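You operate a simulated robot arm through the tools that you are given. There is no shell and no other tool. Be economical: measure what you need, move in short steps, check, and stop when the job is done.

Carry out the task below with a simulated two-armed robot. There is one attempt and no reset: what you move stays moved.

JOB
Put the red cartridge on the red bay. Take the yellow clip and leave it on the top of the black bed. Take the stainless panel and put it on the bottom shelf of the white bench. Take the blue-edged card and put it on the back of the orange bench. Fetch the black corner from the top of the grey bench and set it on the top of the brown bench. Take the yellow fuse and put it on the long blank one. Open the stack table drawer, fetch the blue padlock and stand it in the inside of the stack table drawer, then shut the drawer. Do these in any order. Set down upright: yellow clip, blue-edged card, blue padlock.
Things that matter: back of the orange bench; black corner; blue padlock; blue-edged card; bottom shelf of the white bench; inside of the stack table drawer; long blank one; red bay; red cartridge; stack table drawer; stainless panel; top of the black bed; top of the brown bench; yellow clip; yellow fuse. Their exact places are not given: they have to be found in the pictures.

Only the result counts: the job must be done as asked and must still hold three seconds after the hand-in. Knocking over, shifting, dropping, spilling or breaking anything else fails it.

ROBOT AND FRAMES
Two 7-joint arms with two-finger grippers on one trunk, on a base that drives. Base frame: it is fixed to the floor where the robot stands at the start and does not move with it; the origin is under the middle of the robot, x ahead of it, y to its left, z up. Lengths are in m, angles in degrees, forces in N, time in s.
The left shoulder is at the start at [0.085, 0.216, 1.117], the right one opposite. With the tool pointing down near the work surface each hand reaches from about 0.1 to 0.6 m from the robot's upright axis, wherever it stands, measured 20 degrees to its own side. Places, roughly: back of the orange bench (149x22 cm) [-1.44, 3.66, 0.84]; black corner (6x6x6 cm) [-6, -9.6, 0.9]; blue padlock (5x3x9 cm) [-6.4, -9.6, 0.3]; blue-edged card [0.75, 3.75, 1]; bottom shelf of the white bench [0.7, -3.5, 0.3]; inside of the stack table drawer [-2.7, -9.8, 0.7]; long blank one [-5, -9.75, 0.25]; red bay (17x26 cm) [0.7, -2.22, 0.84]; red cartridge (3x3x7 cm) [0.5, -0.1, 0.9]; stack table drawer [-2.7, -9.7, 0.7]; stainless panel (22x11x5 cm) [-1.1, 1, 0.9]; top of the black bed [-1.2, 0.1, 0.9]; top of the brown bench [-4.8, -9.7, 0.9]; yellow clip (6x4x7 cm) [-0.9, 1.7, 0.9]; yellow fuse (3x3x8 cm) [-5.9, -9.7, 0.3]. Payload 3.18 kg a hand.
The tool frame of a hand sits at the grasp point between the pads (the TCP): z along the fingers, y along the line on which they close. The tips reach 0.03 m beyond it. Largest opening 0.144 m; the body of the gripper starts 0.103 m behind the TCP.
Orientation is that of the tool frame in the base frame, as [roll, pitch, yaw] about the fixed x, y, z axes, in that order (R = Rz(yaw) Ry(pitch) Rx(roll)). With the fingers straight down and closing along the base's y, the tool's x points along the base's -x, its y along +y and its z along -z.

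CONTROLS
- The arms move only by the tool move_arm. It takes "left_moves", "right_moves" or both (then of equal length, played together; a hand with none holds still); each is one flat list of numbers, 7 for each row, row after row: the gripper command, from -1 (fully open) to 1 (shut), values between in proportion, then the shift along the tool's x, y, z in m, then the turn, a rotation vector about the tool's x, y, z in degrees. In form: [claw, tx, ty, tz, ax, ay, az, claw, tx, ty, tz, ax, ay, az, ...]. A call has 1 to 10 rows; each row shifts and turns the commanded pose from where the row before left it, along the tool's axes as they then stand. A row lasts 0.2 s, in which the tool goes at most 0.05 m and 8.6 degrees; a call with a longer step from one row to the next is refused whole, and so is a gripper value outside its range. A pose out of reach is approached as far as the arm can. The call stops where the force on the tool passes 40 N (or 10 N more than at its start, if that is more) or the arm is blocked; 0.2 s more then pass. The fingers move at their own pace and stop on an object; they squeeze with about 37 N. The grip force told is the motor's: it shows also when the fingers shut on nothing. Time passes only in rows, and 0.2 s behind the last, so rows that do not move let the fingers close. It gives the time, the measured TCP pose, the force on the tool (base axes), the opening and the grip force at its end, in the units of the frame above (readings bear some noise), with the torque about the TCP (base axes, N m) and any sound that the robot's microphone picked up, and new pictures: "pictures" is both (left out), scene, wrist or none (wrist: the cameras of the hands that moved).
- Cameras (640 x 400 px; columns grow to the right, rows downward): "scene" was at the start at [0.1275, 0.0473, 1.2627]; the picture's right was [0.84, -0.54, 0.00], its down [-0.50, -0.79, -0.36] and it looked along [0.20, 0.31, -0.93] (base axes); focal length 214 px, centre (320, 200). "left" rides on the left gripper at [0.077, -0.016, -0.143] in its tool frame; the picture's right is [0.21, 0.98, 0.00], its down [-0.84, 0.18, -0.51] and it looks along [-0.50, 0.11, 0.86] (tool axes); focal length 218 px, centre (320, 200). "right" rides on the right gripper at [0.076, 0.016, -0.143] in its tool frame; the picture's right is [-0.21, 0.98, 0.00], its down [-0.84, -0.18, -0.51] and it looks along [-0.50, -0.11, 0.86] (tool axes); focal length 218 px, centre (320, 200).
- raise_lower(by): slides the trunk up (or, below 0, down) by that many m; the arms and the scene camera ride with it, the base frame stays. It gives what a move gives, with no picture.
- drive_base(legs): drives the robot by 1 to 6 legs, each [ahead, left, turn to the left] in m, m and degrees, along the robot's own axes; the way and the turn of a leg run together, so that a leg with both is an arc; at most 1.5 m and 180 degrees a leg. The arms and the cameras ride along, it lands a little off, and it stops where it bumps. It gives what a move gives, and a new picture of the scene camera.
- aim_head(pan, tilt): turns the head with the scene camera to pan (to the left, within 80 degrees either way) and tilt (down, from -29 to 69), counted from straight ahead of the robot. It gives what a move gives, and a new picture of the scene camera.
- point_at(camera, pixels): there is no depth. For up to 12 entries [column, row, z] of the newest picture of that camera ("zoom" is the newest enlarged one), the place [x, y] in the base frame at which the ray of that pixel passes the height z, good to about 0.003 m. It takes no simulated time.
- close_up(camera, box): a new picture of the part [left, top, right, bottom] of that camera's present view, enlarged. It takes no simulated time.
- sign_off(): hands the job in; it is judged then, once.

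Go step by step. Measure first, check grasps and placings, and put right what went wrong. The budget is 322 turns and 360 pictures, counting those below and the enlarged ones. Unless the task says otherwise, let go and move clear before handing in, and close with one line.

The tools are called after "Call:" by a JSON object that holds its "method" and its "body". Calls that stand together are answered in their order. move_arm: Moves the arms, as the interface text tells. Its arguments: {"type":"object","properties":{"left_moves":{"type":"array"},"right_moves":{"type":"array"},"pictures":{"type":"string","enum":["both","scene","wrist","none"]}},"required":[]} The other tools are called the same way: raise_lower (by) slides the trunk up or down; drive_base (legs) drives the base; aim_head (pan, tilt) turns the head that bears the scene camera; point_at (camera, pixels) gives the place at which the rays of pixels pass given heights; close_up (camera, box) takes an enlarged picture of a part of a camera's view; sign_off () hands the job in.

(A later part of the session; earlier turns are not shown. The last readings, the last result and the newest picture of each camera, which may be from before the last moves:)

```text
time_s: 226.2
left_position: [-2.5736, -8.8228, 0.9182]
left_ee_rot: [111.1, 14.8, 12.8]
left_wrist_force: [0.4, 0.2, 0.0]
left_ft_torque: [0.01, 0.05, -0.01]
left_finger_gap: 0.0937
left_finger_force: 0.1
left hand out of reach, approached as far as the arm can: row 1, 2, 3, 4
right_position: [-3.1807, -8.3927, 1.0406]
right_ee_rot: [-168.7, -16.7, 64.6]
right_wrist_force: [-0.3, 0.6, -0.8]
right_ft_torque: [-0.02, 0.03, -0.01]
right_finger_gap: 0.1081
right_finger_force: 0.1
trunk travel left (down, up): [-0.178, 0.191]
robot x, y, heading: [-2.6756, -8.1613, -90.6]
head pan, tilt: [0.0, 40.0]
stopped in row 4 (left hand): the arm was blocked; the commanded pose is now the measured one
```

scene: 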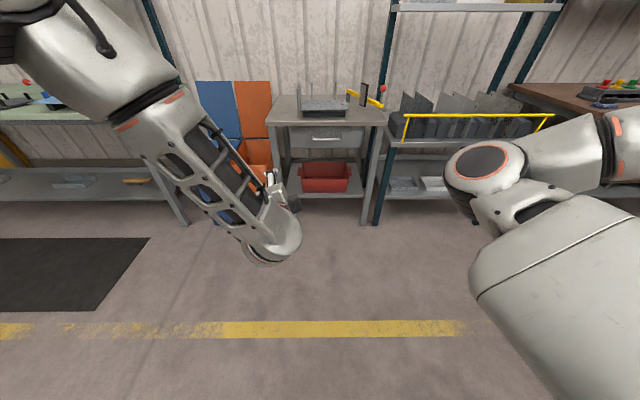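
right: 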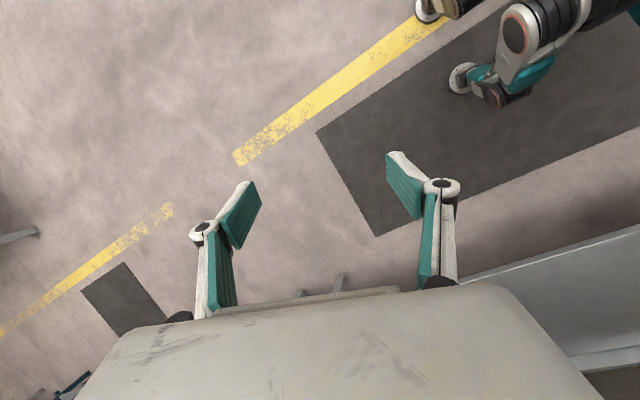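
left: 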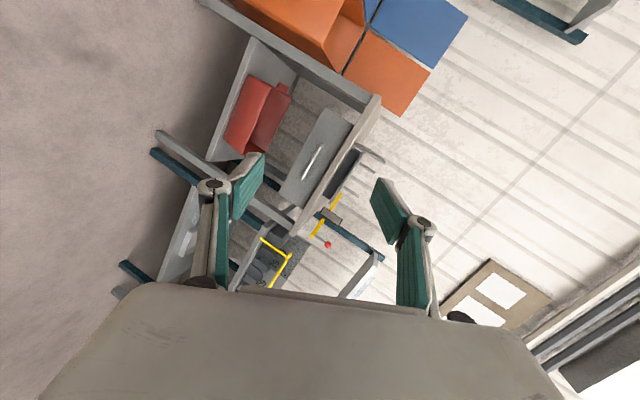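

Vertical closing this way runs into a wrist limit. I'll rotate the wrist back and to the other side.

Call:
{"method": "move_arm", "body": {"left_moves": [-0.3, 0, 0, 0, 0, 0, -8.5, -0.3, 0, 0, 0, 0, 0, -8.5, -0.3, 0, 0, 0, 0, 0, -8.5, -0.3, 0, 0, 0, 0, 0, -8.5, -0.3, 0, 0, 0, 0, 0, -8.5, -0.3, 0, 0, 0, 0, 0, -8.5, -0.3, 0, 0, 0, 0, 0, -8.5, -0.3, 0, 0, 0, 0, 0, -8.5, -0.3, 0, 0, 0, 0, 0, -8.5, -0.3, 0, 0, 0, 0, 0, -8.5], "pictures": "none"}}

Call:
{"method": "move_arm", "body": {"left_moves": [-0.3, 0, 0, 0, 0, 0, -8.5, -0.3, 0, 0, 0, 0, 0, -8.5, -0.3, 0, 0, 0, 0, 0, -8.5, -0.3, 0, 0, 0, 0, 0, -8.5, -0.3, 0, 0, 0, 0, 0, -8.5, -0.3, 0, 0, 0, 0, 0, -8.5, -0.3, 0, 0, 0, 0, 0, -8.5, -0.3, 0, 0, 0, 0, 0, -8.5, -0.3, 0, 0, 0, 0, 0, -8.5, -0.3, 0, 0, 0, 0, 0, -8.5], "pictures": "wrist"}}

```text
time_s: 228.4
left_position: [-2.5751, -8.8238, 0.9192]
left_ee_rot: [-152.4, 66.9, 126.4]
left_wrist_force: [-0.4, 0.7, 0.1]
left_ft_torque: [0.03, 0.03, 0.0]
left_finger_gap: 0.0934
left_finger_force: 0.0
right_position: [-3.1807, -8.3919, 1.0411]
right_ee_rot: [-168.5, -16.7, 64.6]
right_wrist_force: [-0.1, -0.1, -0.3]
right_ft_torque: [0.0, 0.01, 0.04]
right_finger_gap: 0.1079
right_finger_force: 0.0
trunk travel left (down, up): [-0.178, 0.191]
robot x, y, heading: [-2.6724, -8.1588, -90.2]
head pan, tilt: [0.0, 40.0]
```

```text
time_s: 230.6
left_position: [-2.5754, -8.8225, 0.9179]
left_ee_rot: [-110.7, -5.7, -171.1]
left_wrist_force: [-0.3, 0.1, -0.3]
left_ft_torque: [0.01, 0.01, -0.02]
left_finger_gap: 0.0937
left_finger_force: 0.1
right_position: [-3.1816, -8.3917, 1.0409]
right_ee_rot: [-168.6, -16.8, 64.7]
right_wrist_force: [-0.8, -0.2, 1.3]
right_ft_torque: [-0.04, -0.03, -0.01]
right_finger_gap: 0.1083
right_finger_force: 0.0
trunk travel left (down, up): [-0.178, 0.191]
robot x, y, heading: [-2.6766, -8.1625, -90.5]
head pan, tilt: [0.0, 40.0]
```

left: 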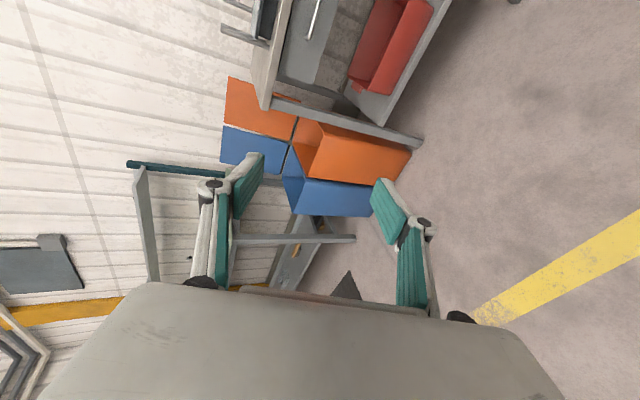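

This side is comfortable (hand points forward, 20° down). Straighten the yaw and lower to about handle height.

Call:
{"method": "move_arm", "body": {"left_moves": [-0.3, 0, 0, 0, -0.5, 4.1, 4, -0.3, 0, 0, 0, -0.5, 4.1, 4, -0.3, 0, 0.037, 0.014, 0, 0, 0, -0.3, 0, 0.037, 0.014, 0, 0, 0, -0.3, 0, 0.037, 0.014, 0, 0, 0, -0.3, 0, 0.037, 0.014, 0, 0, 0], "pictures": "none"}}

Call:
{"method": "drive_base", "body": {"legs": [[0, -0.16, 0], [0.3, 0, 0]]}}

Call:
{"method": "close_up", "body": {"camera": "left", "box": [120, 0, 560, 275]}}

```text
time_s: 231.7
left_position: [-2.5954, -8.8446, 0.927]
left_ee_rot: [-110.8, -7.5, -174.0]
left_wrist_force: [-0.7, 0.0, 0.6]
left_ft_torque: [-0.01, 0.03, -0.01]
left_finger_gap: 0.0937
left_finger_force: 0.1
left hand out of reach, approached as far as the arm can: row 1, 2, 3, 4, 5
right_position: [-3.1813, -8.3926, 1.0415]
right_ee_rot: [-168.6, -16.8, 64.6]
right_wrist_force: [0.3, 0.3, 0.1]
right_ft_torque: [0.02, 0.01, 0.04]
right_finger_gap: 0.1078
right_finger_force: 0.2
trunk travel left (down, up): [-0.178, 0.191]
robot x, y, heading: [-2.6762, -8.1599, -90.2]
head pan, tilt: [0.0, 40.0]
stopped in row 5 (left hand): the arm was blocked; the commanded pose is now the measured one
```

```text
time_s: 235.3
left_position: [-2.759, -9.1425, 0.9281]
left_ee_rot: [-110.8, -7.5, -174.3]
left_wrist_force: [-0.5, 0.2, 0.4]
left_ft_torque: [-0.02, -0.01, -0.03]
left_finger_gap: 0.0939
left_finger_force: 0.0
right_position: [-3.3407, -8.6897, 1.0403]
right_ee_rot: [-168.6, -16.7, 64.4]
right_wrist_force: [0.0, 0.6, 0.1]
right_ft_torque: [0.02, 0.02, -0.02]
right_finger_gap: 0.1079
right_finger_force: 0.1
trunk travel left (down, up): [-0.178, 0.191]
robot x, y, heading: [-2.8367, -8.4618, -90.5]
head pan, tilt: [0.0, 40.0]
```

scene: 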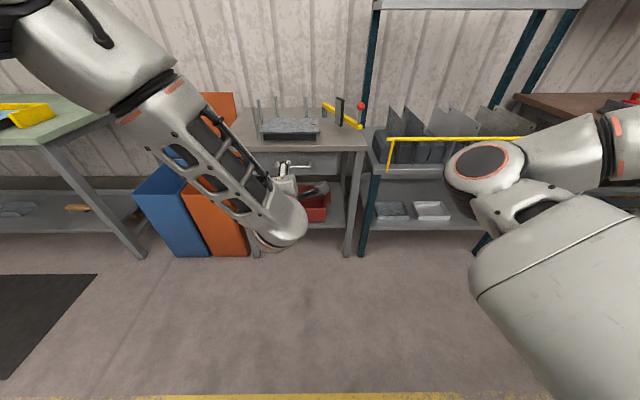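

```text
1.45 times, centred on (340, 138) of left
```

zoom: 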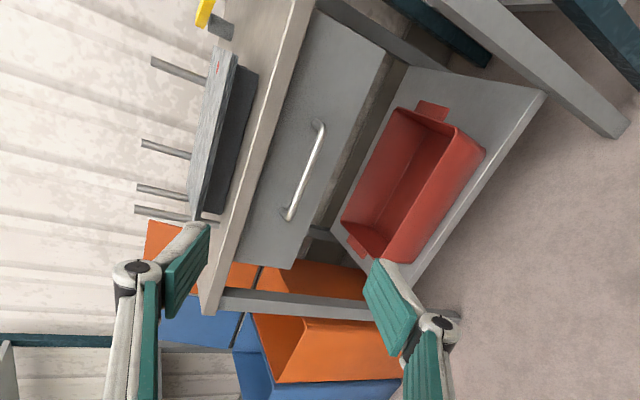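

Clear view of the handle (zoom ends (318,122),(288,218)). Lower the trunk 0.17 m, then measure the bar from the wrist view.

Call:
{"method": "raise_lower", "body": {"by": -0.17}}

Call:
{"method": "close_up", "body": {"camera": "left", "box": [120, 0, 560, 275]}}

Call:
{"method": "close_up", "body": {"camera": "scene", "box": [220, 60, 380, 160]}}

```text
time_s: 236.5
left_position: [-2.69, -9.1136, 0.6779]
left_ee_rot: [-124.4, -1.3, -167.2]
left_wrist_force: [-0.2, -0.7, -1.1]
left_ft_torque: [-0.01, -0.01, -0.04]
left_finger_gap: 0.0935
left_finger_force: 0.1
right_position: [-3.3417, -8.696, 0.9267]
right_ee_rot: [-167.6, -18.9, 64.1]
right_wrist_force: [0.4, 1.3, -1.0]
right_ft_torque: [-0.01, 0.01, 0.03]
right_finger_gap: 0.1078
right_finger_force: 0.0
trunk travel left (down, up): [-0.07, 0.3]
robot x, y, heading: [-2.8347, -8.4659, -90.6]
head pan, tilt: [0.0, 40.0]
stopped: the arm was blocked; the commanded pose is now the measured one
```

```text
1.45 times, centred on (340, 138) of left
```

zoom: 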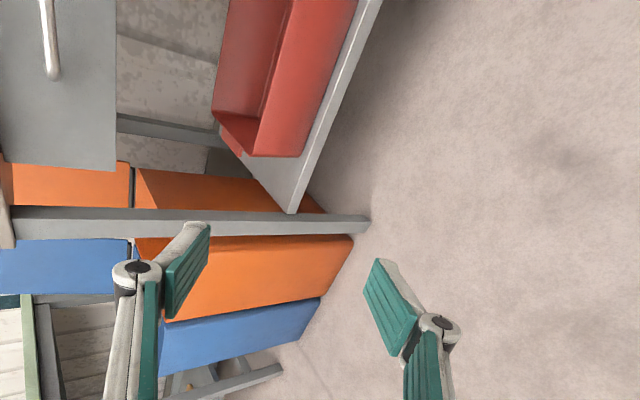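

```text
4.00 times, centred on (300, 110) of scene
```

zoom: 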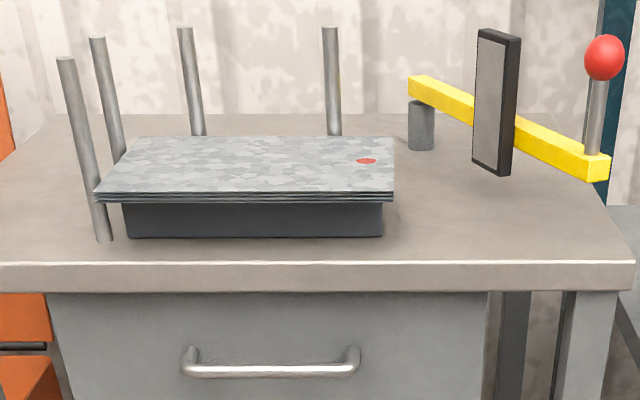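

Call:
{"method": "point_at", "body": {"camera": "zoom", "pixels": [[184, 370, 0.7], [184, 370, 0.74], [358, 370, 0.7], [358, 370, 0.74], [270, 372, 0.72], [300, 264, 0.84], [300, 290, 0.81], [190, 348, 0.72], [70, 295, 0.8], [485, 295, 0.8]]}}

```text
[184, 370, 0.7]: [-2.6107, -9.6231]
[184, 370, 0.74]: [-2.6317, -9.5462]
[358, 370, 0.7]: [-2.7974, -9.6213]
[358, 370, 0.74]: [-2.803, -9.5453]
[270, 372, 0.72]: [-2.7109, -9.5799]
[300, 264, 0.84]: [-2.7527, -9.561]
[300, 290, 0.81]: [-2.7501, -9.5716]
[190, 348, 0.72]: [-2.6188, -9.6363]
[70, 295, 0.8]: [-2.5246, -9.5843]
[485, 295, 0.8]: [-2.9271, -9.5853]
```

Bar estimated at y≈-9.537, z≈0.745, x −2.63…−2.80. Drive 0.26 m closer, raise the trunk 0.1 m and narrow the opening.

Call:
{"method": "drive_base", "body": {"legs": [[0.26, 0, 0]]}}

Call:
{"method": "raise_lower", "body": {"by": 0.11}}

Call:
{"method": "move_arm", "body": {"left_moves": [0.1, 0, 0, 0, 0, 0, 0, 0.1, 0, 0, 0, 0, 0, 0], "pictures": "both"}}

```text
time_s: 238.4
left_position: [-2.6909, -9.3732, 0.6854]
left_ee_rot: [-123.8, -1.3, -167.0]
left_wrist_force: [1.1, -1.1, 0.3]
left_ft_torque: [-0.01, -0.01, 0.0]
left_finger_gap: 0.0939
left_finger_force: 0.2
right_position: [-3.3432, -8.9562, 0.9299]
right_ee_rot: [-167.6, -18.6, 64.4]
right_wrist_force: [1.4, -0.3, -1.2]
right_ft_torque: [0.04, 0.01, -0.03]
right_finger_gap: 0.1079
right_finger_force: 0.0
trunk travel left (down, up): [-0.07, 0.3]
robot x, y, heading: [-2.8404, -8.7199, -90.3]
head pan, tilt: [0.0, 40.0]
```

scene: 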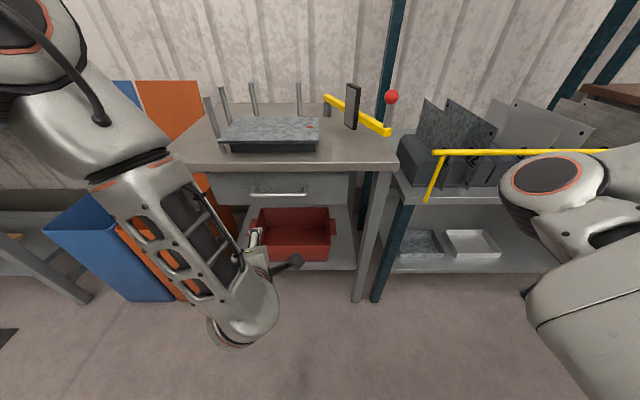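

```text
time_s: 239.8
left_position: [-2.6911, -9.3763, 1.0131]
left_ee_rot: [-101.5, -6.4, -168.5]
left_wrist_force: [-0.7, 0.5, 0.4]
left_ft_torque: [-0.03, -0.01, 0.04]
left_finger_gap: 0.0935
left_finger_force: 0.1
right_position: [-3.3438, -8.9564, 1.0381]
right_ee_rot: [-167.6, -18.6, 64.2]
right_wrist_force: [0.8, 0.0, -0.7]
right_ft_torque: [0.03, -0.02, -0.01]
right_finger_gap: 0.1081
right_finger_force: 0.0
trunk travel left (down, up): [-0.18, 0.19]
robot x, y, heading: [-2.838, -8.7199, -90.2]
head pan, tilt: [0.0, 40.0]
```

```text
time_s: 240.4
left_position: [-2.6901, -9.375, 1.0162]
left_ee_rot: [-101.5, -6.5, -168.5]
left_wrist_force: [-1.0, -0.2, 0.2]
left_ft_torque: [0.01, -0.02, -0.02]
left_finger_gap: 0.0649
left_finger_force: 0.0
right_position: [-3.3432, -8.9545, 1.0388]
right_ee_rot: [-167.7, -18.5, 64.4]
right_wrist_force: [-0.2, -0.4, 0.0]
right_ft_torque: [0.01, -0.02, 0.0]
right_finger_gap: 0.1078
right_finger_force: 0.1
trunk travel left (down, up): [-0.18, 0.19]
robot x, y, heading: [-2.8361, -8.72, -90.4]
head pan, tilt: [0.0, 40.0]
```

scene: 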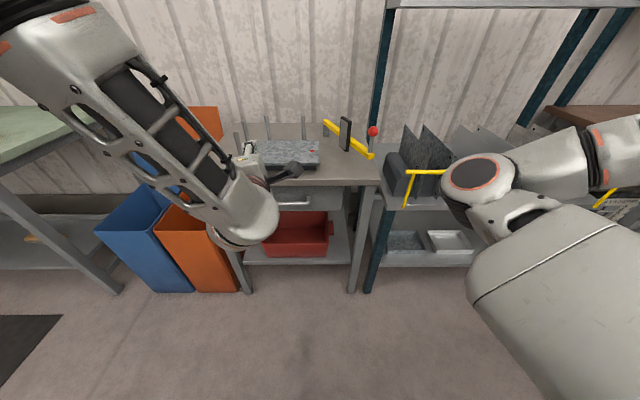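
left: 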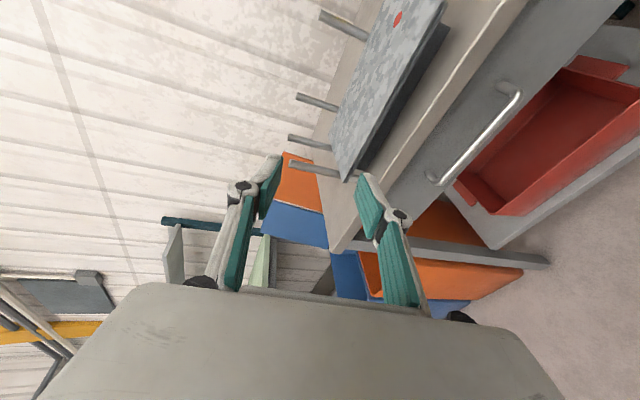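

The hand is now above the handle level, pitched 11° down. Pitch it 24° more down and lower in front of the drawer.

Call:
{"method": "move_arm", "body": {"left_moves": [0.1, 0, 0, 0, -8, 0, 0, 0.1, 0, 0, 0, -8, 0, 0, 0.1, 0, 0, 0, -8, 0, 0, 0.1, 0.007, 0.0314, 0.0306, 0, 0, 0, 0.1, 0.007, 0.0314, 0.0306, 0, 0, 0, 0.1, 0.007, 0.0314, 0.0306, 0, 0, 0, 0.1, 0.007, 0.0314, 0.0306, 0, 0, 0], "pictures": "both"}}

```text
time_s: 242.0
left_position: [-2.7338, -9.4108, 0.8442]
left_ee_rot: [-125.4, -6.4, -168.4]
left_wrist_force: [0.1, -0.6, 1.0]
left_ft_torque: [0.03, -0.01, 0.02]
left_finger_gap: 0.0647
left_finger_force: 0.0
right_position: [-3.3444, -8.9552, 1.0398]
right_ee_rot: [-167.6, -18.6, 64.3]
right_wrist_force: [0.0, 0.5, 0.3]
right_ft_torque: [0.05, 0.0, -0.03]
right_finger_gap: 0.1079
right_finger_force: 0.0
trunk travel left (down, up): [-0.18, 0.19]
robot x, y, heading: [-2.8364, -8.7157, -90.0]
head pan, tilt: [0.0, 40.0]
```

scene: 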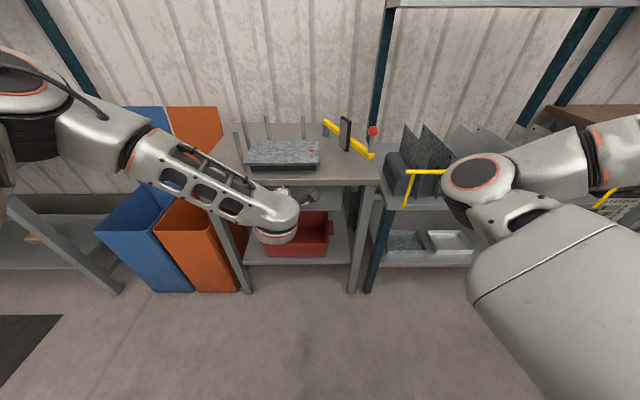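
left: 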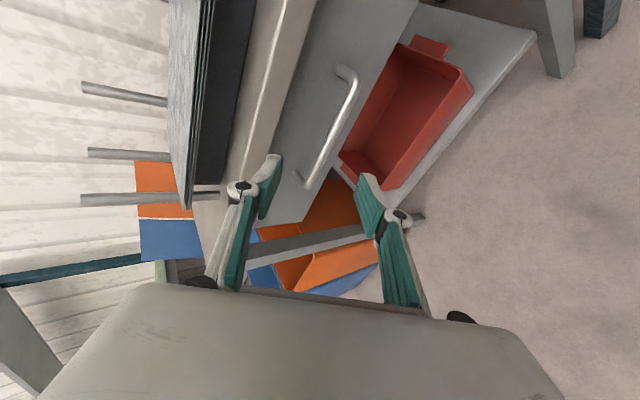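

Excellent alignment: the tool's line (column 320) crosses the bar at about row 138, roughly 0.16 m ahead. Advance 0.12 m and check.

Call:
{"method": "move_arm", "body": {"left_moves": [0.1, 0, 0, 0.03, 0, 0, 0, 0.1, 0, 0, 0.03, 0, 0, 0, 0.1, 0, 0, 0.03, 0, 0, 0, 0.1, 0, 0, 0.03, 0, 0, 0], "pictures": "both"}}

```text
time_s: 243.0
left_position: [-2.7215, -9.5093, 0.7745]
left_ee_rot: [-125.4, -6.5, -168.6]
left_wrist_force: [0.1, -0.1, -0.2]
left_ft_torque: [-0.02, -0.02, -0.03]
left_finger_gap: 0.0648
left_finger_force: 0.1
right_position: [-3.3434, -8.9541, 1.0383]
right_ee_rot: [-167.5, -18.6, 64.3]
right_wrist_force: [-0.8, -0.3, 0.0]
right_ft_torque: [0.02, 0.08, -0.01]
right_finger_gap: 0.108
right_finger_force: 0.0
trunk travel left (down, up): [-0.18, 0.19]
robot x, y, heading: [-2.8356, -8.7159, -90.5]
head pan, tilt: [0.0, 40.0]
```

scene: 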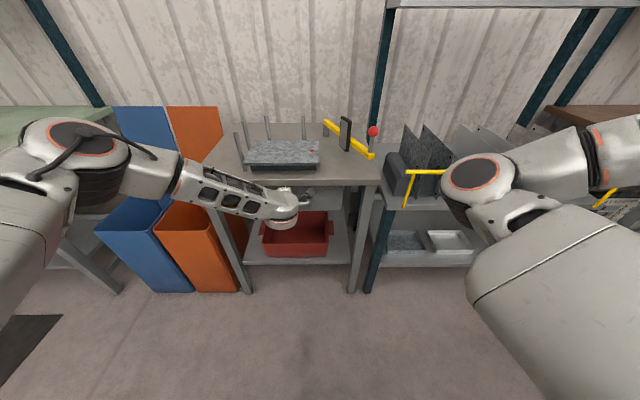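
left: 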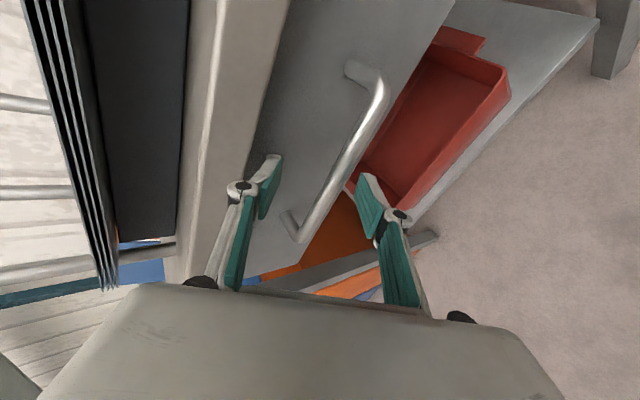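

The bar is slightly to the lower finger's side; shift 1.7 cm along tool y and advance 3.5 cm, then close.

Call:
{"method": "move_arm", "body": {"left_moves": [0.1, 0, 0.017, 0, 0, 0, 0, 0.1, 0, 0, 0.02, 0, 0, 0, 0.1, 0, 0, 0.015, 0, 0, 0], "pictures": "wrist"}}

```text
time_s: 243.8
left_position: [-2.7191, -9.5277, 0.7406]
left_ee_rot: [-125.3, -6.4, -168.5]
left_wrist_force: [0.4, 3.5, 2.2]
left_ft_torque: [-0.16, -0.01, 0.02]
left_finger_gap: 0.0712
left_finger_force: 0.7
right_position: [-3.3432, -8.9552, 1.0391]
right_ee_rot: [-167.5, -18.6, 64.2]
right_wrist_force: [-0.4, 0.7, -0.7]
right_ft_torque: [0.05, 0.04, 0.01]
right_finger_gap: 0.1079
right_finger_force: 0.1
trunk travel left (down, up): [-0.18, 0.19]
robot x, y, heading: [-2.8373, -8.7205, -90.5]
head pan, tilt: [0.0, 40.0]
```

left: 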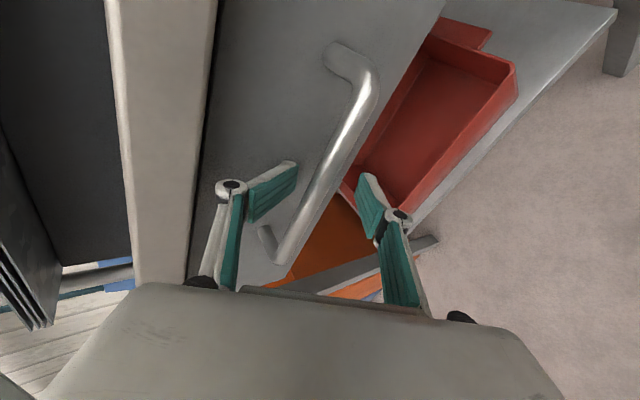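

The upper tip touches the drawer face and the bar lies between the fingers. Close.

Call:
{"method": "move_arm", "body": {"left_moves": [1, 0, 0, -0.004, 0, 0, 0, 1, 0, 0, 0, 0, 0, 0, 1, 0, 0, 0, 0, 0, 0], "pictures": "wrist"}}

```text
time_s: 244.6
left_position: [-2.7203, -9.5257, 0.7454]
left_ee_rot: [-125.2, -6.4, -168.5]
left_wrist_force: [4.1, -2.5, 10.2]
left_ft_torque: [0.14, -0.99, -1.25]
left_finger_gap: 0.0185
left_finger_force: 45.6
right_position: [-3.3446, -8.9529, 1.04]
right_ee_rot: [-167.6, -18.5, 64.4]
right_wrist_force: [0.4, 0.0, -0.2]
right_ft_torque: [0.0, 0.03, -0.02]
right_finger_gap: 0.108
right_finger_force: 0.1
trunk travel left (down, up): [-0.18, 0.19]
robot x, y, heading: [-2.8368, -8.7172, -90.4]
head pan, tilt: [0.0, 40.0]
```

left: 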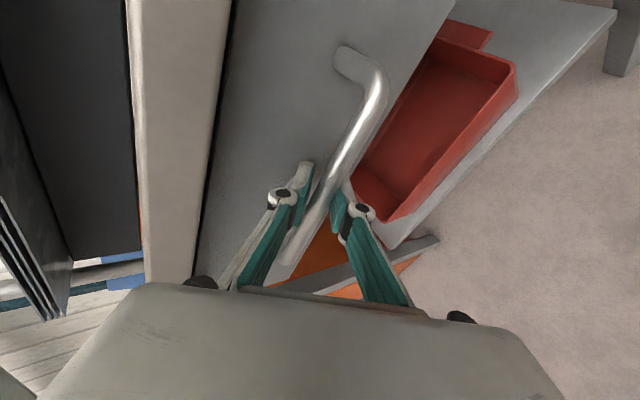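

Gripped the bar. Pull by driving straight back 0.25 m.

Call:
{"method": "drive_base", "body": {"legs": [[-0.25, 0, 0]]}}

```text
time_s: 246.4
left_position: [-2.7196, -9.2742, 0.746]
left_ee_rot: [-125.2, -6.5, -168.7]
left_wrist_force: [5.5, -0.2, 15.6]
left_ft_torque: [0.2, -1.12, -1.18]
left_finger_gap: 0.0178
left_finger_force: 44.5
right_position: [-3.3424, -8.7019, 1.0394]
right_ee_rot: [-167.7, -18.4, 64.2]
right_wrist_force: [0.2, -0.4, -0.3]
right_ft_torque: [0.0, 0.02, 0.03]
right_finger_gap: 0.1078
right_finger_force: 0.0
trunk travel left (down, up): [-0.18, 0.19]
robot x, y, heading: [-2.8342, -8.4681, -90.1]
head pan, tilt: [0.0, 40.0]
```

scene: 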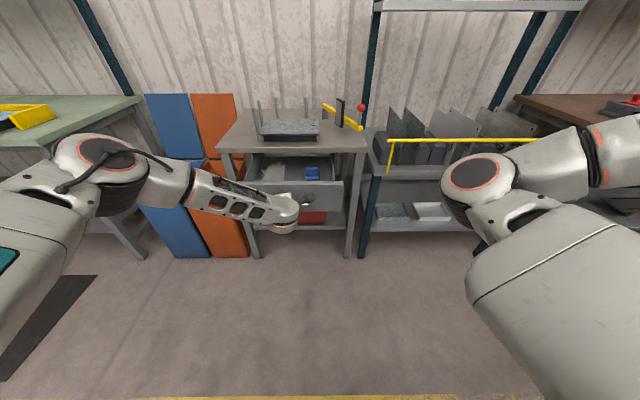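

The drawer opened (contents visible at (310,172)). Let me look inside before letting go.

Call:
{"method": "close_up", "body": {"camera": "scene", "box": [220, 100, 380, 240]}}

```text
2.86 times, centred on (300, 170) of scene
```

zoom: 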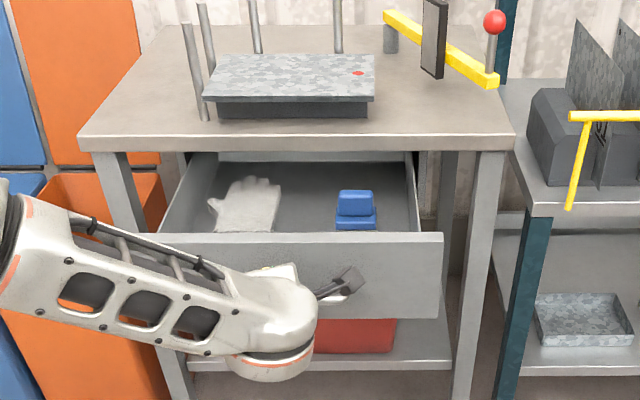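

Inside there is a glove and a blue box with free floor between them. Release the handle and withdraw.

Call:
{"method": "move_arm", "body": {"left_moves": [0.2, 0, 0, 0, 0, 0, 0, 0.2, 0, 0, 0, 0, 0, 0, 0.2, 0, 0, -0.03, 0, 0, 0, 0.2, 0, 0, -0.04, 0, 0, 0, 0.2, 0, 0, -0.04, 0, 0, 0, 0.2, 0, 0, -0.04, 0, 0, 0], "pictures": "scene"}}

```text
time_s: 247.8
left_position: [-2.7334, -9.1536, 0.8344]
left_ee_rot: [-125.3, -6.5, -168.7]
left_wrist_force: [-0.1, 0.7, 0.3]
left_ft_torque: [0.01, 0.0, 0.0]
left_finger_gap: 0.0577
left_finger_force: 0.0
right_position: [-3.3406, -8.7023, 1.0409]
right_ee_rot: [-167.7, -18.5, 64.1]
right_wrist_force: [0.1, -0.1, -0.2]
right_ft_torque: [-0.06, 0.0, 0.01]
right_finger_gap: 0.1078
right_finger_force: 0.1
trunk travel left (down, up): [-0.18, 0.19]
robot x, y, heading: [-2.836, -8.464, -90.6]
head pan, tilt: [0.0, 40.0]
```

scene: 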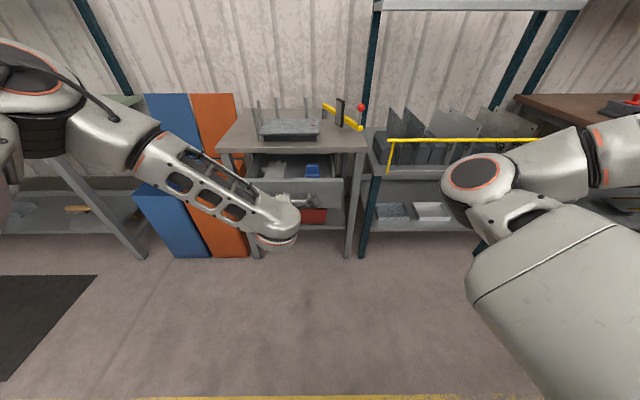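

Drawer stays open. Now raise the trunk, turn right to face -x and look along the passage toward the grey bench.

Call:
{"method": "raise_lower", "body": {"by": 0.19}}

Call:
{"method": "drive_base", "body": {"legs": [[0, 0, -90]]}}

Call:
{"method": "aim_head", "body": {"pan": 0, "tilt": 25}}

```text
time_s: 249.9
left_position: [-2.7344, -9.1521, 1.0203]
left_ee_rot: [-125.3, -6.4, -168.7]
left_wrist_force: [0.4, 0.3, -0.2]
left_ft_torque: [0.01, -0.03, -0.03]
left_finger_gap: 0.0575
left_finger_force: 0.1
right_position: [-3.3415, -8.703, 1.2298]
right_ee_rot: [-167.7, -18.6, 64.1]
right_wrist_force: [-0.5, -0.4, 0.4]
right_ft_torque: [-0.01, -0.01, 0.01]
right_finger_gap: 0.108
right_finger_force: 0.1
trunk travel left (down, up): [-0.369, 0.0]
robot x, y, heading: [-2.8379, -8.4672, -90.4]
head pan, tilt: [0.0, 40.0]
```

```text
time_s: 254.2
left_position: [-3.5198, -8.566, 1.0209]
left_ee_rot: [-125.2, -6.4, 100.9]
left_wrist_force: [-0.7, -0.7, -0.2]
left_ft_torque: [0.01, -0.03, -0.02]
left_finger_gap: 0.0577
left_finger_force: 0.0
right_position: [-3.0668, -7.961, 1.2291]
right_ee_rot: [-167.6, -18.4, -26.2]
right_wrist_force: [-0.5, -0.5, 0.0]
right_ft_torque: [-0.03, 0.0, -0.03]
right_finger_gap: 0.1077
right_finger_force: 0.0
trunk travel left (down, up): [-0.369, 0.0]
robot x, y, heading: [-2.8329, -8.4645, 179.1]
head pan, tilt: [0.0, 40.0]
```

scene: 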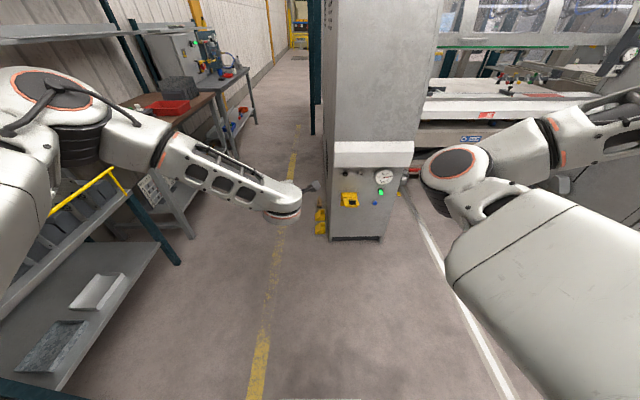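

```text
time_s: 254.9
left_position: [-3.5204, -8.5663, 1.0207]
left_ee_rot: [-125.3, -6.5, 100.9]
left_wrist_force: [1.0, 1.1, -0.4]
left_ft_torque: [0.0, 0.0, 0.0]
left_finger_gap: 0.0575
left_finger_force: 0.1
right_position: [-3.0658, -7.9609, 1.2294]
right_ee_rot: [-167.7, -18.5, -26.2]
right_wrist_force: [0.4, -0.3, 0.3]
right_ft_torque: [0.01, 0.04, 0.01]
right_finger_gap: 0.1081
right_finger_force: 0.0
trunk travel left (down, up): [-0.369, 0.0]
robot x, y, heading: [-2.8347, -8.4697, 178.9]
head pan, tilt: [0.0, 25.0]
```

scene: 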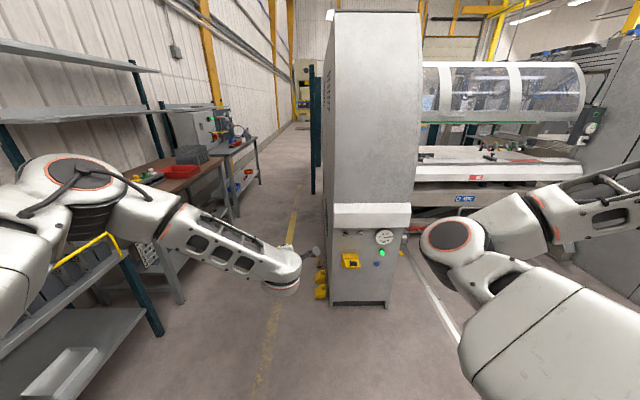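

Call:
{"method": "point_at", "body": {"camera": "scene", "pixels": [[332, 307, 0], [388, 307, 0], [314, 298, 0], [315, 195, 0], [260, 183, 0], [183, 303, 0], [163, 336, 0], [231, 155, 0.85], [261, 140, 0.85], [195, 180, 0.85], [265, 330, 0]]}}

Call:
{"method": "close_up", "body": {"camera": "scene", "box": [100, 90, 340, 260]}}

```text
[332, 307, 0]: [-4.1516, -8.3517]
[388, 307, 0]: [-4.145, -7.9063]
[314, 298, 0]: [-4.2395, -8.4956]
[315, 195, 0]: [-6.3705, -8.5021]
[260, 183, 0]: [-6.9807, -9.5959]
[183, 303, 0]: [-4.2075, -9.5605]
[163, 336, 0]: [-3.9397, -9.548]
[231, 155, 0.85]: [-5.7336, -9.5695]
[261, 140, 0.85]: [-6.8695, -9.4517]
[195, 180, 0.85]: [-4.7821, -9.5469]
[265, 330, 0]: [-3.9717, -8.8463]
```

```text
2.35 times, centred on (220, 175) of scene
```

zoom: 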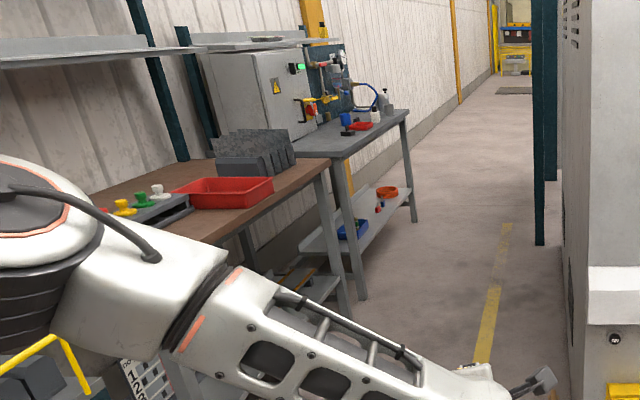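

The passage is ~1 m wide (machine y>-8.5, benches y<-9.55), so I'll traverse it facing the benches. First bring the left hand back to the normal pose: roll back 85°.

Call:
{"method": "move_arm", "body": {"left_moves": [-0.3, 0, 0, -0.02, 0, 0, 8.5, -0.3, 0, 0, -0.02, 0, 0, 8.5, -0.3, 0, 0, -0.02, 0, 0, 8.5, -0.3, 0, 0, -0.02, 0, 0, 8.5, -0.3, 0, 0, 0, 0, 0, 8.5, -0.3, 0, 0, 0, 0, 0, 8.5, -0.3, 0, 0, 0, 0, 0, 8.5, -0.3, 0, 0, 0, 0, 0, 8.5, -0.3, 0, 0, 0, 0, 0, 8.5, -0.3, 0, 0, 0, 0, 0, 8.5], "pictures": "none"}}

Call:
{"method": "move_arm", "body": {"left_moves": [-0.3, 0, 0, 0, 0, 8, 0, -0.3, 0, 0, 0, 0, 8, 0, -0.3, 0, 0, 0, 0, 8, 0, -0.3, 0, 0, 0, 0, 8, 0], "pictures": "none"}}

```text
time_s: 257.1
left_position: [-3.457, -8.5575, 1.0664]
left_ee_rot: [-162.7, 53.1, 27.7]
left_wrist_force: [-0.4, -0.4, -0.1]
left_ft_torque: [0.01, 0.01, 0.02]
left_finger_gap: 0.0936
left_finger_force: 0.1
right_position: [-3.0669, -7.9613, 1.2294]
right_ee_rot: [-167.7, -18.5, -26.1]
right_wrist_force: [0.7, 0.1, -0.9]
right_ft_torque: [0.01, 0.02, -0.01]
right_finger_gap: 0.1081
right_finger_force: 0.1
trunk travel left (down, up): [-0.369, 0.0]
robot x, y, heading: [-2.8346, -8.4682, 179.0]
head pan, tilt: [0.0, 25.0]
```

```text
time_s: 258.1
left_position: [-3.4548, -8.559, 1.0679]
left_ee_rot: [-168.5, 21.7, 18.2]
left_wrist_force: [0.3, 0.4, 0.0]
left_ft_torque: [0.01, -0.01, -0.02]
left_finger_gap: 0.0935
left_finger_force: 0.0
right_position: [-3.0668, -7.9613, 1.2289]
right_ee_rot: [-167.5, -18.4, -26.2]
right_wrist_force: [0.3, 0.4, 0.1]
right_ft_torque: [0.02, -0.02, 0.03]
right_finger_gap: 0.1079
right_finger_force: 0.1
trunk travel left (down, up): [-0.369, 0.0]
robot x, y, heading: [-2.833, -8.4679, 179.4]
head pan, tilt: [0.0, 25.0]
```

Call:
{"method": "move_arm", "body": {"left_moves": [-0.3, 0.035, 0, -0.03, -2.9, 5.4, 4.7, -0.3, 0.035, 0, -0.03, -2.9, 5.4, 4.7, -0.3, 0.035, 0, -0.03, -2.9, 5.4, 4.7, -0.3, 0.035, 0, -0.03, -2.9, 5.4, 4.7], "pictures": "none"}}

Call:
{"method": "drive_base", "body": {"legs": [[0, 0.52, 0], [0.6, 0, 0], [0, 0, 90]]}}

```text
time_s: 259.1
left_position: [-3.2912, -8.537, 1.1467]
left_ee_rot: [175.4, 1.2, -2.2]
left_wrist_force: [-0.6, -0.2, -0.2]
left_ft_torque: [-0.03, 0.01, -0.01]
left_finger_gap: 0.0936
left_finger_force: 0.0
right_position: [-3.0667, -7.9609, 1.229]
right_ee_rot: [-167.7, -18.5, -26.2]
right_wrist_force: [0.6, 0.1, -0.5]
right_ft_torque: [-0.04, 0.01, -0.02]
right_finger_gap: 0.1081
right_finger_force: 0.1
trunk travel left (down, up): [-0.369, 0.0]
robot x, y, heading: [-2.836, -8.4665, 179.0]
head pan, tilt: [0.0, 25.0]
```

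```text
time_s: 271.2
left_position: [-3.3384, -9.4404, 1.1459]
left_ee_rot: [175.2, 1.2, 91.6]
left_wrist_force: [0.5, -0.2, 0.2]
left_ft_torque: [-0.02, -0.02, -0.02]
left_finger_gap: 0.0936
left_finger_force: 0.1
right_position: [-3.9278, -9.2562, 1.2294]
right_ee_rot: [-167.6, -18.5, 67.6]
right_wrist_force: [-1.3, -0.2, -0.1]
right_ft_torque: [0.02, 0.01, 0.01]
right_finger_gap: 0.1078
right_finger_force: 0.0
trunk travel left (down, up): [-0.369, 0.0]
robot x, y, heading: [-3.4389, -8.9879, -87.1]
head pan, tilt: [0.0, 25.0]
```

scene: 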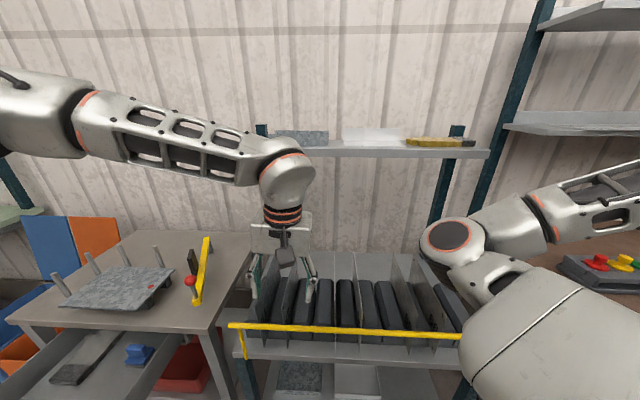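

Facing the benches at y≈-8.99. Strafe right along the passage to x≈-5.9.

Call:
{"method": "drive_base", "body": {"legs": [[0, 0, -2.9], [0, -1.25, 0], [0, -1.2, 0]]}}

Call:
{"method": "aim_head", "body": {"pan": 0, "tilt": 45}}

```text
time_s: 293.1
left_position: [-5.8061, -9.4189, 1.1467]
left_ee_rot: [175.3, 1.2, 88.9]
left_wrist_force: [0.4, 0.4, 0.3]
left_ft_torque: [-0.03, 0.01, 0.0]
left_finger_gap: 0.0937
left_finger_force: 0.1
right_position: [-6.3882, -9.2029, 1.2278]
right_ee_rot: [-167.7, -18.6, 64.8]
right_wrist_force: [0.5, 0.3, -0.4]
right_ft_torque: [-0.02, -0.03, 0.03]
right_finger_gap: 0.1079
right_finger_force: 0.0
trunk travel left (down, up): [-0.369, 0.0]
robot x, y, heading: [-5.8828, -8.9648, -90.0]
head pan, tilt: [0.0, 25.0]
```

scene: 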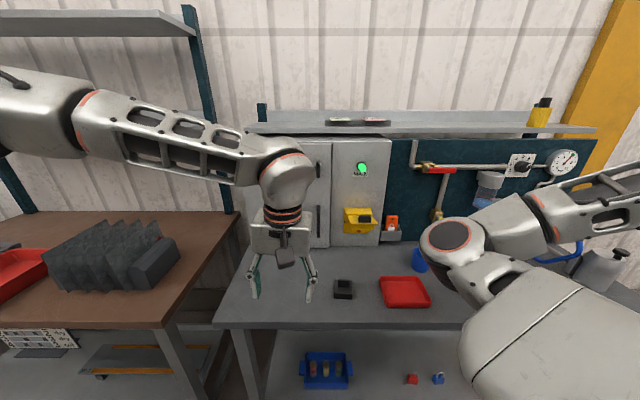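

```text
time_s: 294.0
left_position: [-5.8064, -9.4195, 1.1475]
left_ee_rot: [175.3, 1.2, 89.0]
left_wrist_force: [0.1, 0.3, -0.1]
left_ft_torque: [0.01, 0.0, -0.02]
left_finger_gap: 0.0937
left_finger_force: 0.1
right_position: [-6.3881, -9.2045, 1.2282]
right_ee_rot: [-167.7, -18.5, 64.7]
right_wrist_force: [-0.1, -0.3, 0.1]
right_ft_torque: [0.01, -0.02, 0.01]
right_finger_gap: 0.1079
right_finger_force: 0.1
trunk travel left (down, up): [-0.369, 0.0]
robot x, y, heading: [-5.8828, -8.9648, -89.8]
head pan, tilt: [0.0, 45.0]
```

scene: 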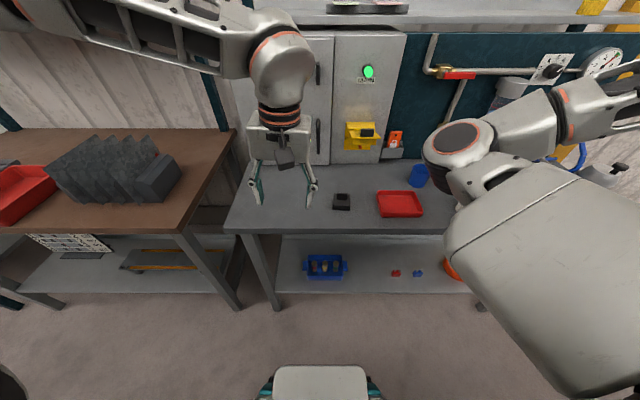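

The black corner is at (342,200), the padlocks at (395,273)/(418,273), and a fuse tray at (325,265). Enlarge and measure.

Call:
{"method": "close_up", "body": {"camera": "scene", "box": [260, 170, 460, 295]}}

Call:
{"method": "point_at", "body": {"camera": "scene", "pixels": [[334, 210, 0.84], [350, 210, 0.84], [335, 194, 0.9], [350, 194, 0.9], [342, 230, 0.84], [325, 278, 0.3], [418, 275, 0.3], [395, 276, 0.3], [205, 190, 0.85], [330, 290, 0.3]]}}

```text
3.20 times, centred on (360, 232) of scene
```

zoom: 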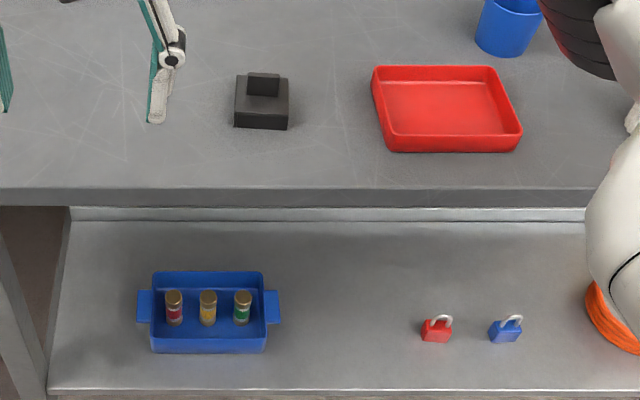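

```text
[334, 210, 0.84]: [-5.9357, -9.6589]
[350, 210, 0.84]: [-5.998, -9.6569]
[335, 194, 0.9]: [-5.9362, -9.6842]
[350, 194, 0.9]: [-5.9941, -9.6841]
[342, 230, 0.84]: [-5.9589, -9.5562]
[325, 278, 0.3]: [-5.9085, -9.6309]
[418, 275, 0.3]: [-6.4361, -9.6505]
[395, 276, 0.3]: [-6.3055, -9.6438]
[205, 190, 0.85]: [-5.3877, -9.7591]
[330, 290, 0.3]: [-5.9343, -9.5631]
```

Black corner: base 6×6 cm centred about (-5.967,-9.688). I'll strafe right 0.15 m and close in 0.17 m.

Call:
{"method": "drive_base", "body": {"legs": [[0, -0.15, 0], [0.17, 0, 0]]}}

Call:
{"method": "close_up", "body": {"camera": "scene", "box": [220, 160, 420, 285]}}

```text
time_s: 296.9
left_position: [-5.9536, -9.5911, 1.1466]
left_ee_rot: [175.3, 1.3, 88.6]
left_wrist_force: [0.4, -0.9, -0.8]
left_ft_torque: [0.02, -0.02, 0.02]
left_finger_gap: 0.0936
left_finger_force: 0.1
right_position: [-6.5341, -9.3738, 1.2284]
right_ee_rot: [-167.7, -18.6, 64.5]
right_wrist_force: [-1.3, -0.1, -0.2]
right_ft_torque: [0.02, -0.01, -0.01]
right_finger_gap: 0.108
right_finger_force: 0.0
trunk travel left (down, up): [-0.369, 0.0]
robot x, y, heading: [-6.0269, -9.1365, -90.2]
head pan, tilt: [0.0, 45.0]
```

scene: 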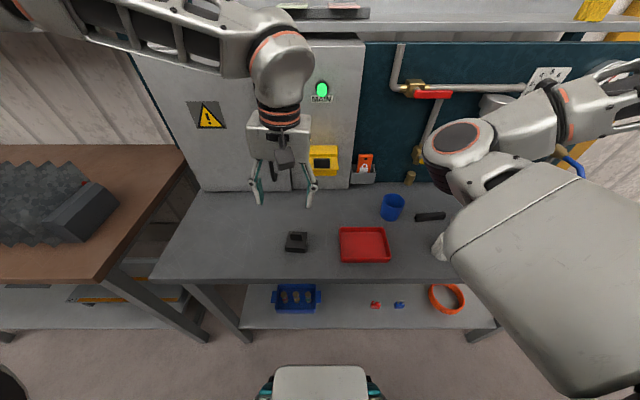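

```text
3.20 times, centred on (320, 222) of scene
```

zoom: 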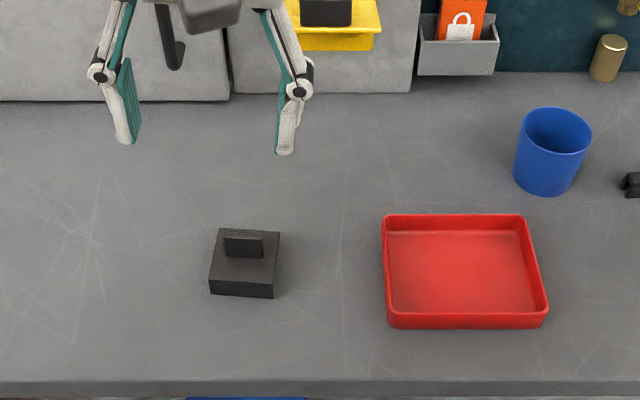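

Call:
{"method": "point_at", "body": {"camera": "zoom", "pixels": [[209, 293, 0.84], [273, 299, 0.84], [209, 280, 0.87], [274, 284, 0.87], [218, 229, 0.87], [281, 232, 0.87], [224, 232, 0.9], [263, 234, 0.9], [224, 256, 0.87], [263, 258, 0.87]]}}

```text
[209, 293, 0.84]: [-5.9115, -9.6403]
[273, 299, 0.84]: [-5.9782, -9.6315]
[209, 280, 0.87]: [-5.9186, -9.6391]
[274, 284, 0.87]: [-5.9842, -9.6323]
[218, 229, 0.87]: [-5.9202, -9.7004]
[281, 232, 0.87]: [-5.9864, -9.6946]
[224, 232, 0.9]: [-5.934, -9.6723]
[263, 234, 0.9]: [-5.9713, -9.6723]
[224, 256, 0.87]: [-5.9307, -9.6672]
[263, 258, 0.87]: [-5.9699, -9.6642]
```

Corner block centre ≈(-5.949,-9.667), base 6.5 cm wide, 3 cm high, yawed −6°. Move the left hand above it and verify with the wrist view.

Call:
{"method": "move_arm", "body": {"left_moves": [-0.3, 0, 0, 0, 4.7, 1.3, 4.6, -0.3, -0.025, 0, 0.03, 0, 0, 0, -0.3, -0.025, 0.002, 0.03, 0, 0, 0, -0.3, -0.025, 0.002, 0.03, 0, 0, 0, -0.3, 0, 0, 0.03, 0, 0, 0, -0.3, 0, 0, 0.03, 0, 0, 0], "pictures": "wrist"}}

```text
time_s: 298.4
left_position: [-5.9593, -9.6668, 0.9968]
left_ee_rot: [-180.0, -0.3, 84.1]
left_wrist_force: [-0.4, -0.1, 0.5]
left_ft_torque: [0.03, -0.01, 0.0]
left_finger_gap: 0.0937
left_finger_force: 0.1
right_position: [-6.5343, -9.3743, 1.2288]
right_ee_rot: [-167.6, -18.6, 64.6]
right_wrist_force: [-0.5, 0.2, 0.3]
right_ft_torque: [0.0, 0.01, -0.01]
right_finger_gap: 0.108
right_finger_force: 0.0
trunk travel left (down, up): [-0.369, 0.0]
robot x, y, heading: [-6.0261, -9.1354, -89.7]
head pan, tilt: [0.0, 45.0]
```

left: 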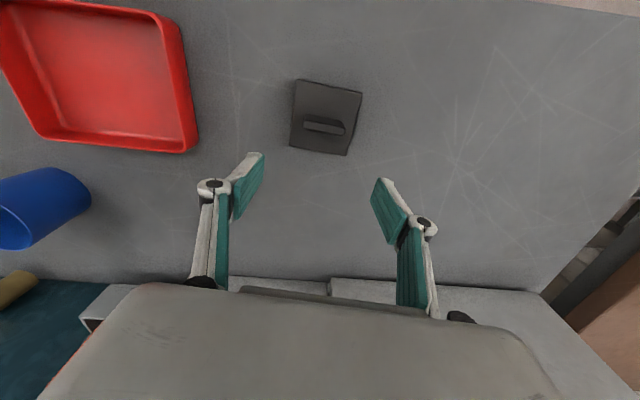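

The wrist view suggests the block is ~3 cm nearer the robot. Measure with point_at in the wrist image.

Call:
{"method": "point_at", "body": {"camera": "left", "pixels": [[296, 81, 0.87], [361, 92, 0.87], [290, 147, 0.87], [346, 155, 0.87], [326, 118, 0.87]]}}

Call:
{"method": "close_up", "body": {"camera": "left", "box": [256, 60, 400, 180]}}

```text
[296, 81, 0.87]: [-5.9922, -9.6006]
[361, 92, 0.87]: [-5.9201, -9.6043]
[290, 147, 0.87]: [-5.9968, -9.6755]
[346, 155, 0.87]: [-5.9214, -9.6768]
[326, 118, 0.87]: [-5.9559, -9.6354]
```

```text
3.33 times, centred on (328, 120) of left
```

zoom: 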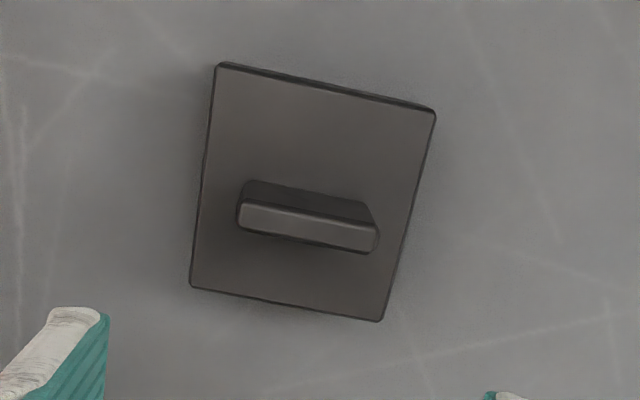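

Combining both views, the block top is really at z≈0.917 (bench top ≈0.88), centre (-5.959,-9.633). Shift back 3.4 cm and descend to TCP z≈0.915, then grip.

Call:
{"method": "move_arm", "body": {"left_moves": [-0.3, 0.034, 0, 0, 0, 0, 0, -0.3, 0, 0, 0.04, 0, 0, 0, -0.3, 0, 0, 0.03, 0, 0, 0, -0.3, 0, 0, 0.01, 0, 0, 0], "pictures": "wrist"}}

```text
time_s: 299.4
left_position: [-5.9558, -9.6309, 0.9292]
left_ee_rot: [180.0, 0.2, 84.5]
left_wrist_force: [11.0, 8.8, 46.1]
left_ft_torque: [0.13, -1.56, -0.07]
left_finger_gap: 0.0578
left_finger_force: 44.9
right_position: [-6.5333, -9.373, 1.2304]
right_ee_rot: [-167.7, -18.4, 64.7]
right_wrist_force: [-0.5, -0.7, -0.2]
right_ft_torque: [0.05, 0.04, 0.01]
right_finger_gap: 0.1078
right_finger_force: 0.1
trunk travel left (down, up): [-0.369, 0.0]
robot x, y, heading: [-6.0268, -9.1341, -89.9]
head pan, tilt: [0.0, 45.0]
stopped in row 4 (left hand): the force on the tool passed its limit at 57 N (the readings are from after the stop); the commanded pose is now the measured one
```

left: 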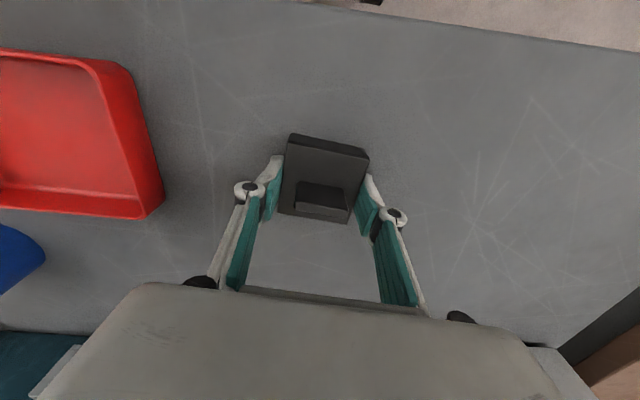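

The tips reached the bench (top ≈0.90) and the fingers already hug the block. Ease up 4 mm and close firmly.

Call:
{"method": "move_arm", "body": {"left_moves": [0.2, 0, 0, -0.005, 0, 0, 0, 1, 0, 0, 0, 0, 0, 0, 1, 0, 0, 0, 0, 0, 0], "pictures": "wrist"}}

```text
time_s: 300.1
left_position: [-5.9569, -9.6306, 0.9287]
left_ee_rot: [179.9, 0.0, 84.2]
left_wrist_force: [-1.3, -1.4, 4.6]
left_ft_torque: [-0.22, -0.14, -0.09]
left_finger_gap: 0.058
left_finger_force: 37.1
right_position: [-6.5343, -9.3734, 1.2284]
right_ee_rot: [-167.7, -18.5, 64.5]
right_wrist_force: [0.4, 0.3, -0.1]
right_ft_torque: [-0.04, 0.04, 0.0]
right_finger_gap: 0.1078
right_finger_force: 0.1
trunk travel left (down, up): [-0.369, 0.0]
robot x, y, heading: [-6.0276, -9.1399, -90.2]
head pan, tilt: [0.0, 45.0]
```

left: 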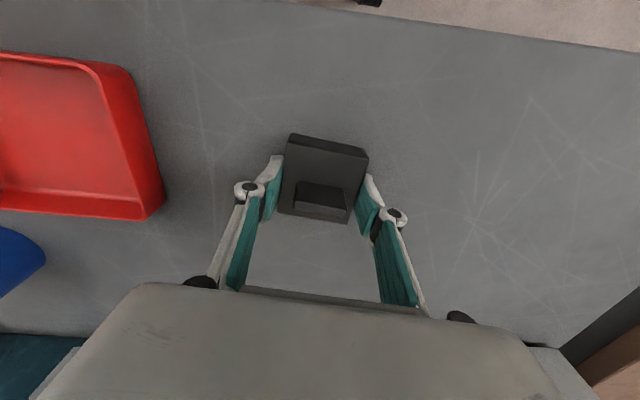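

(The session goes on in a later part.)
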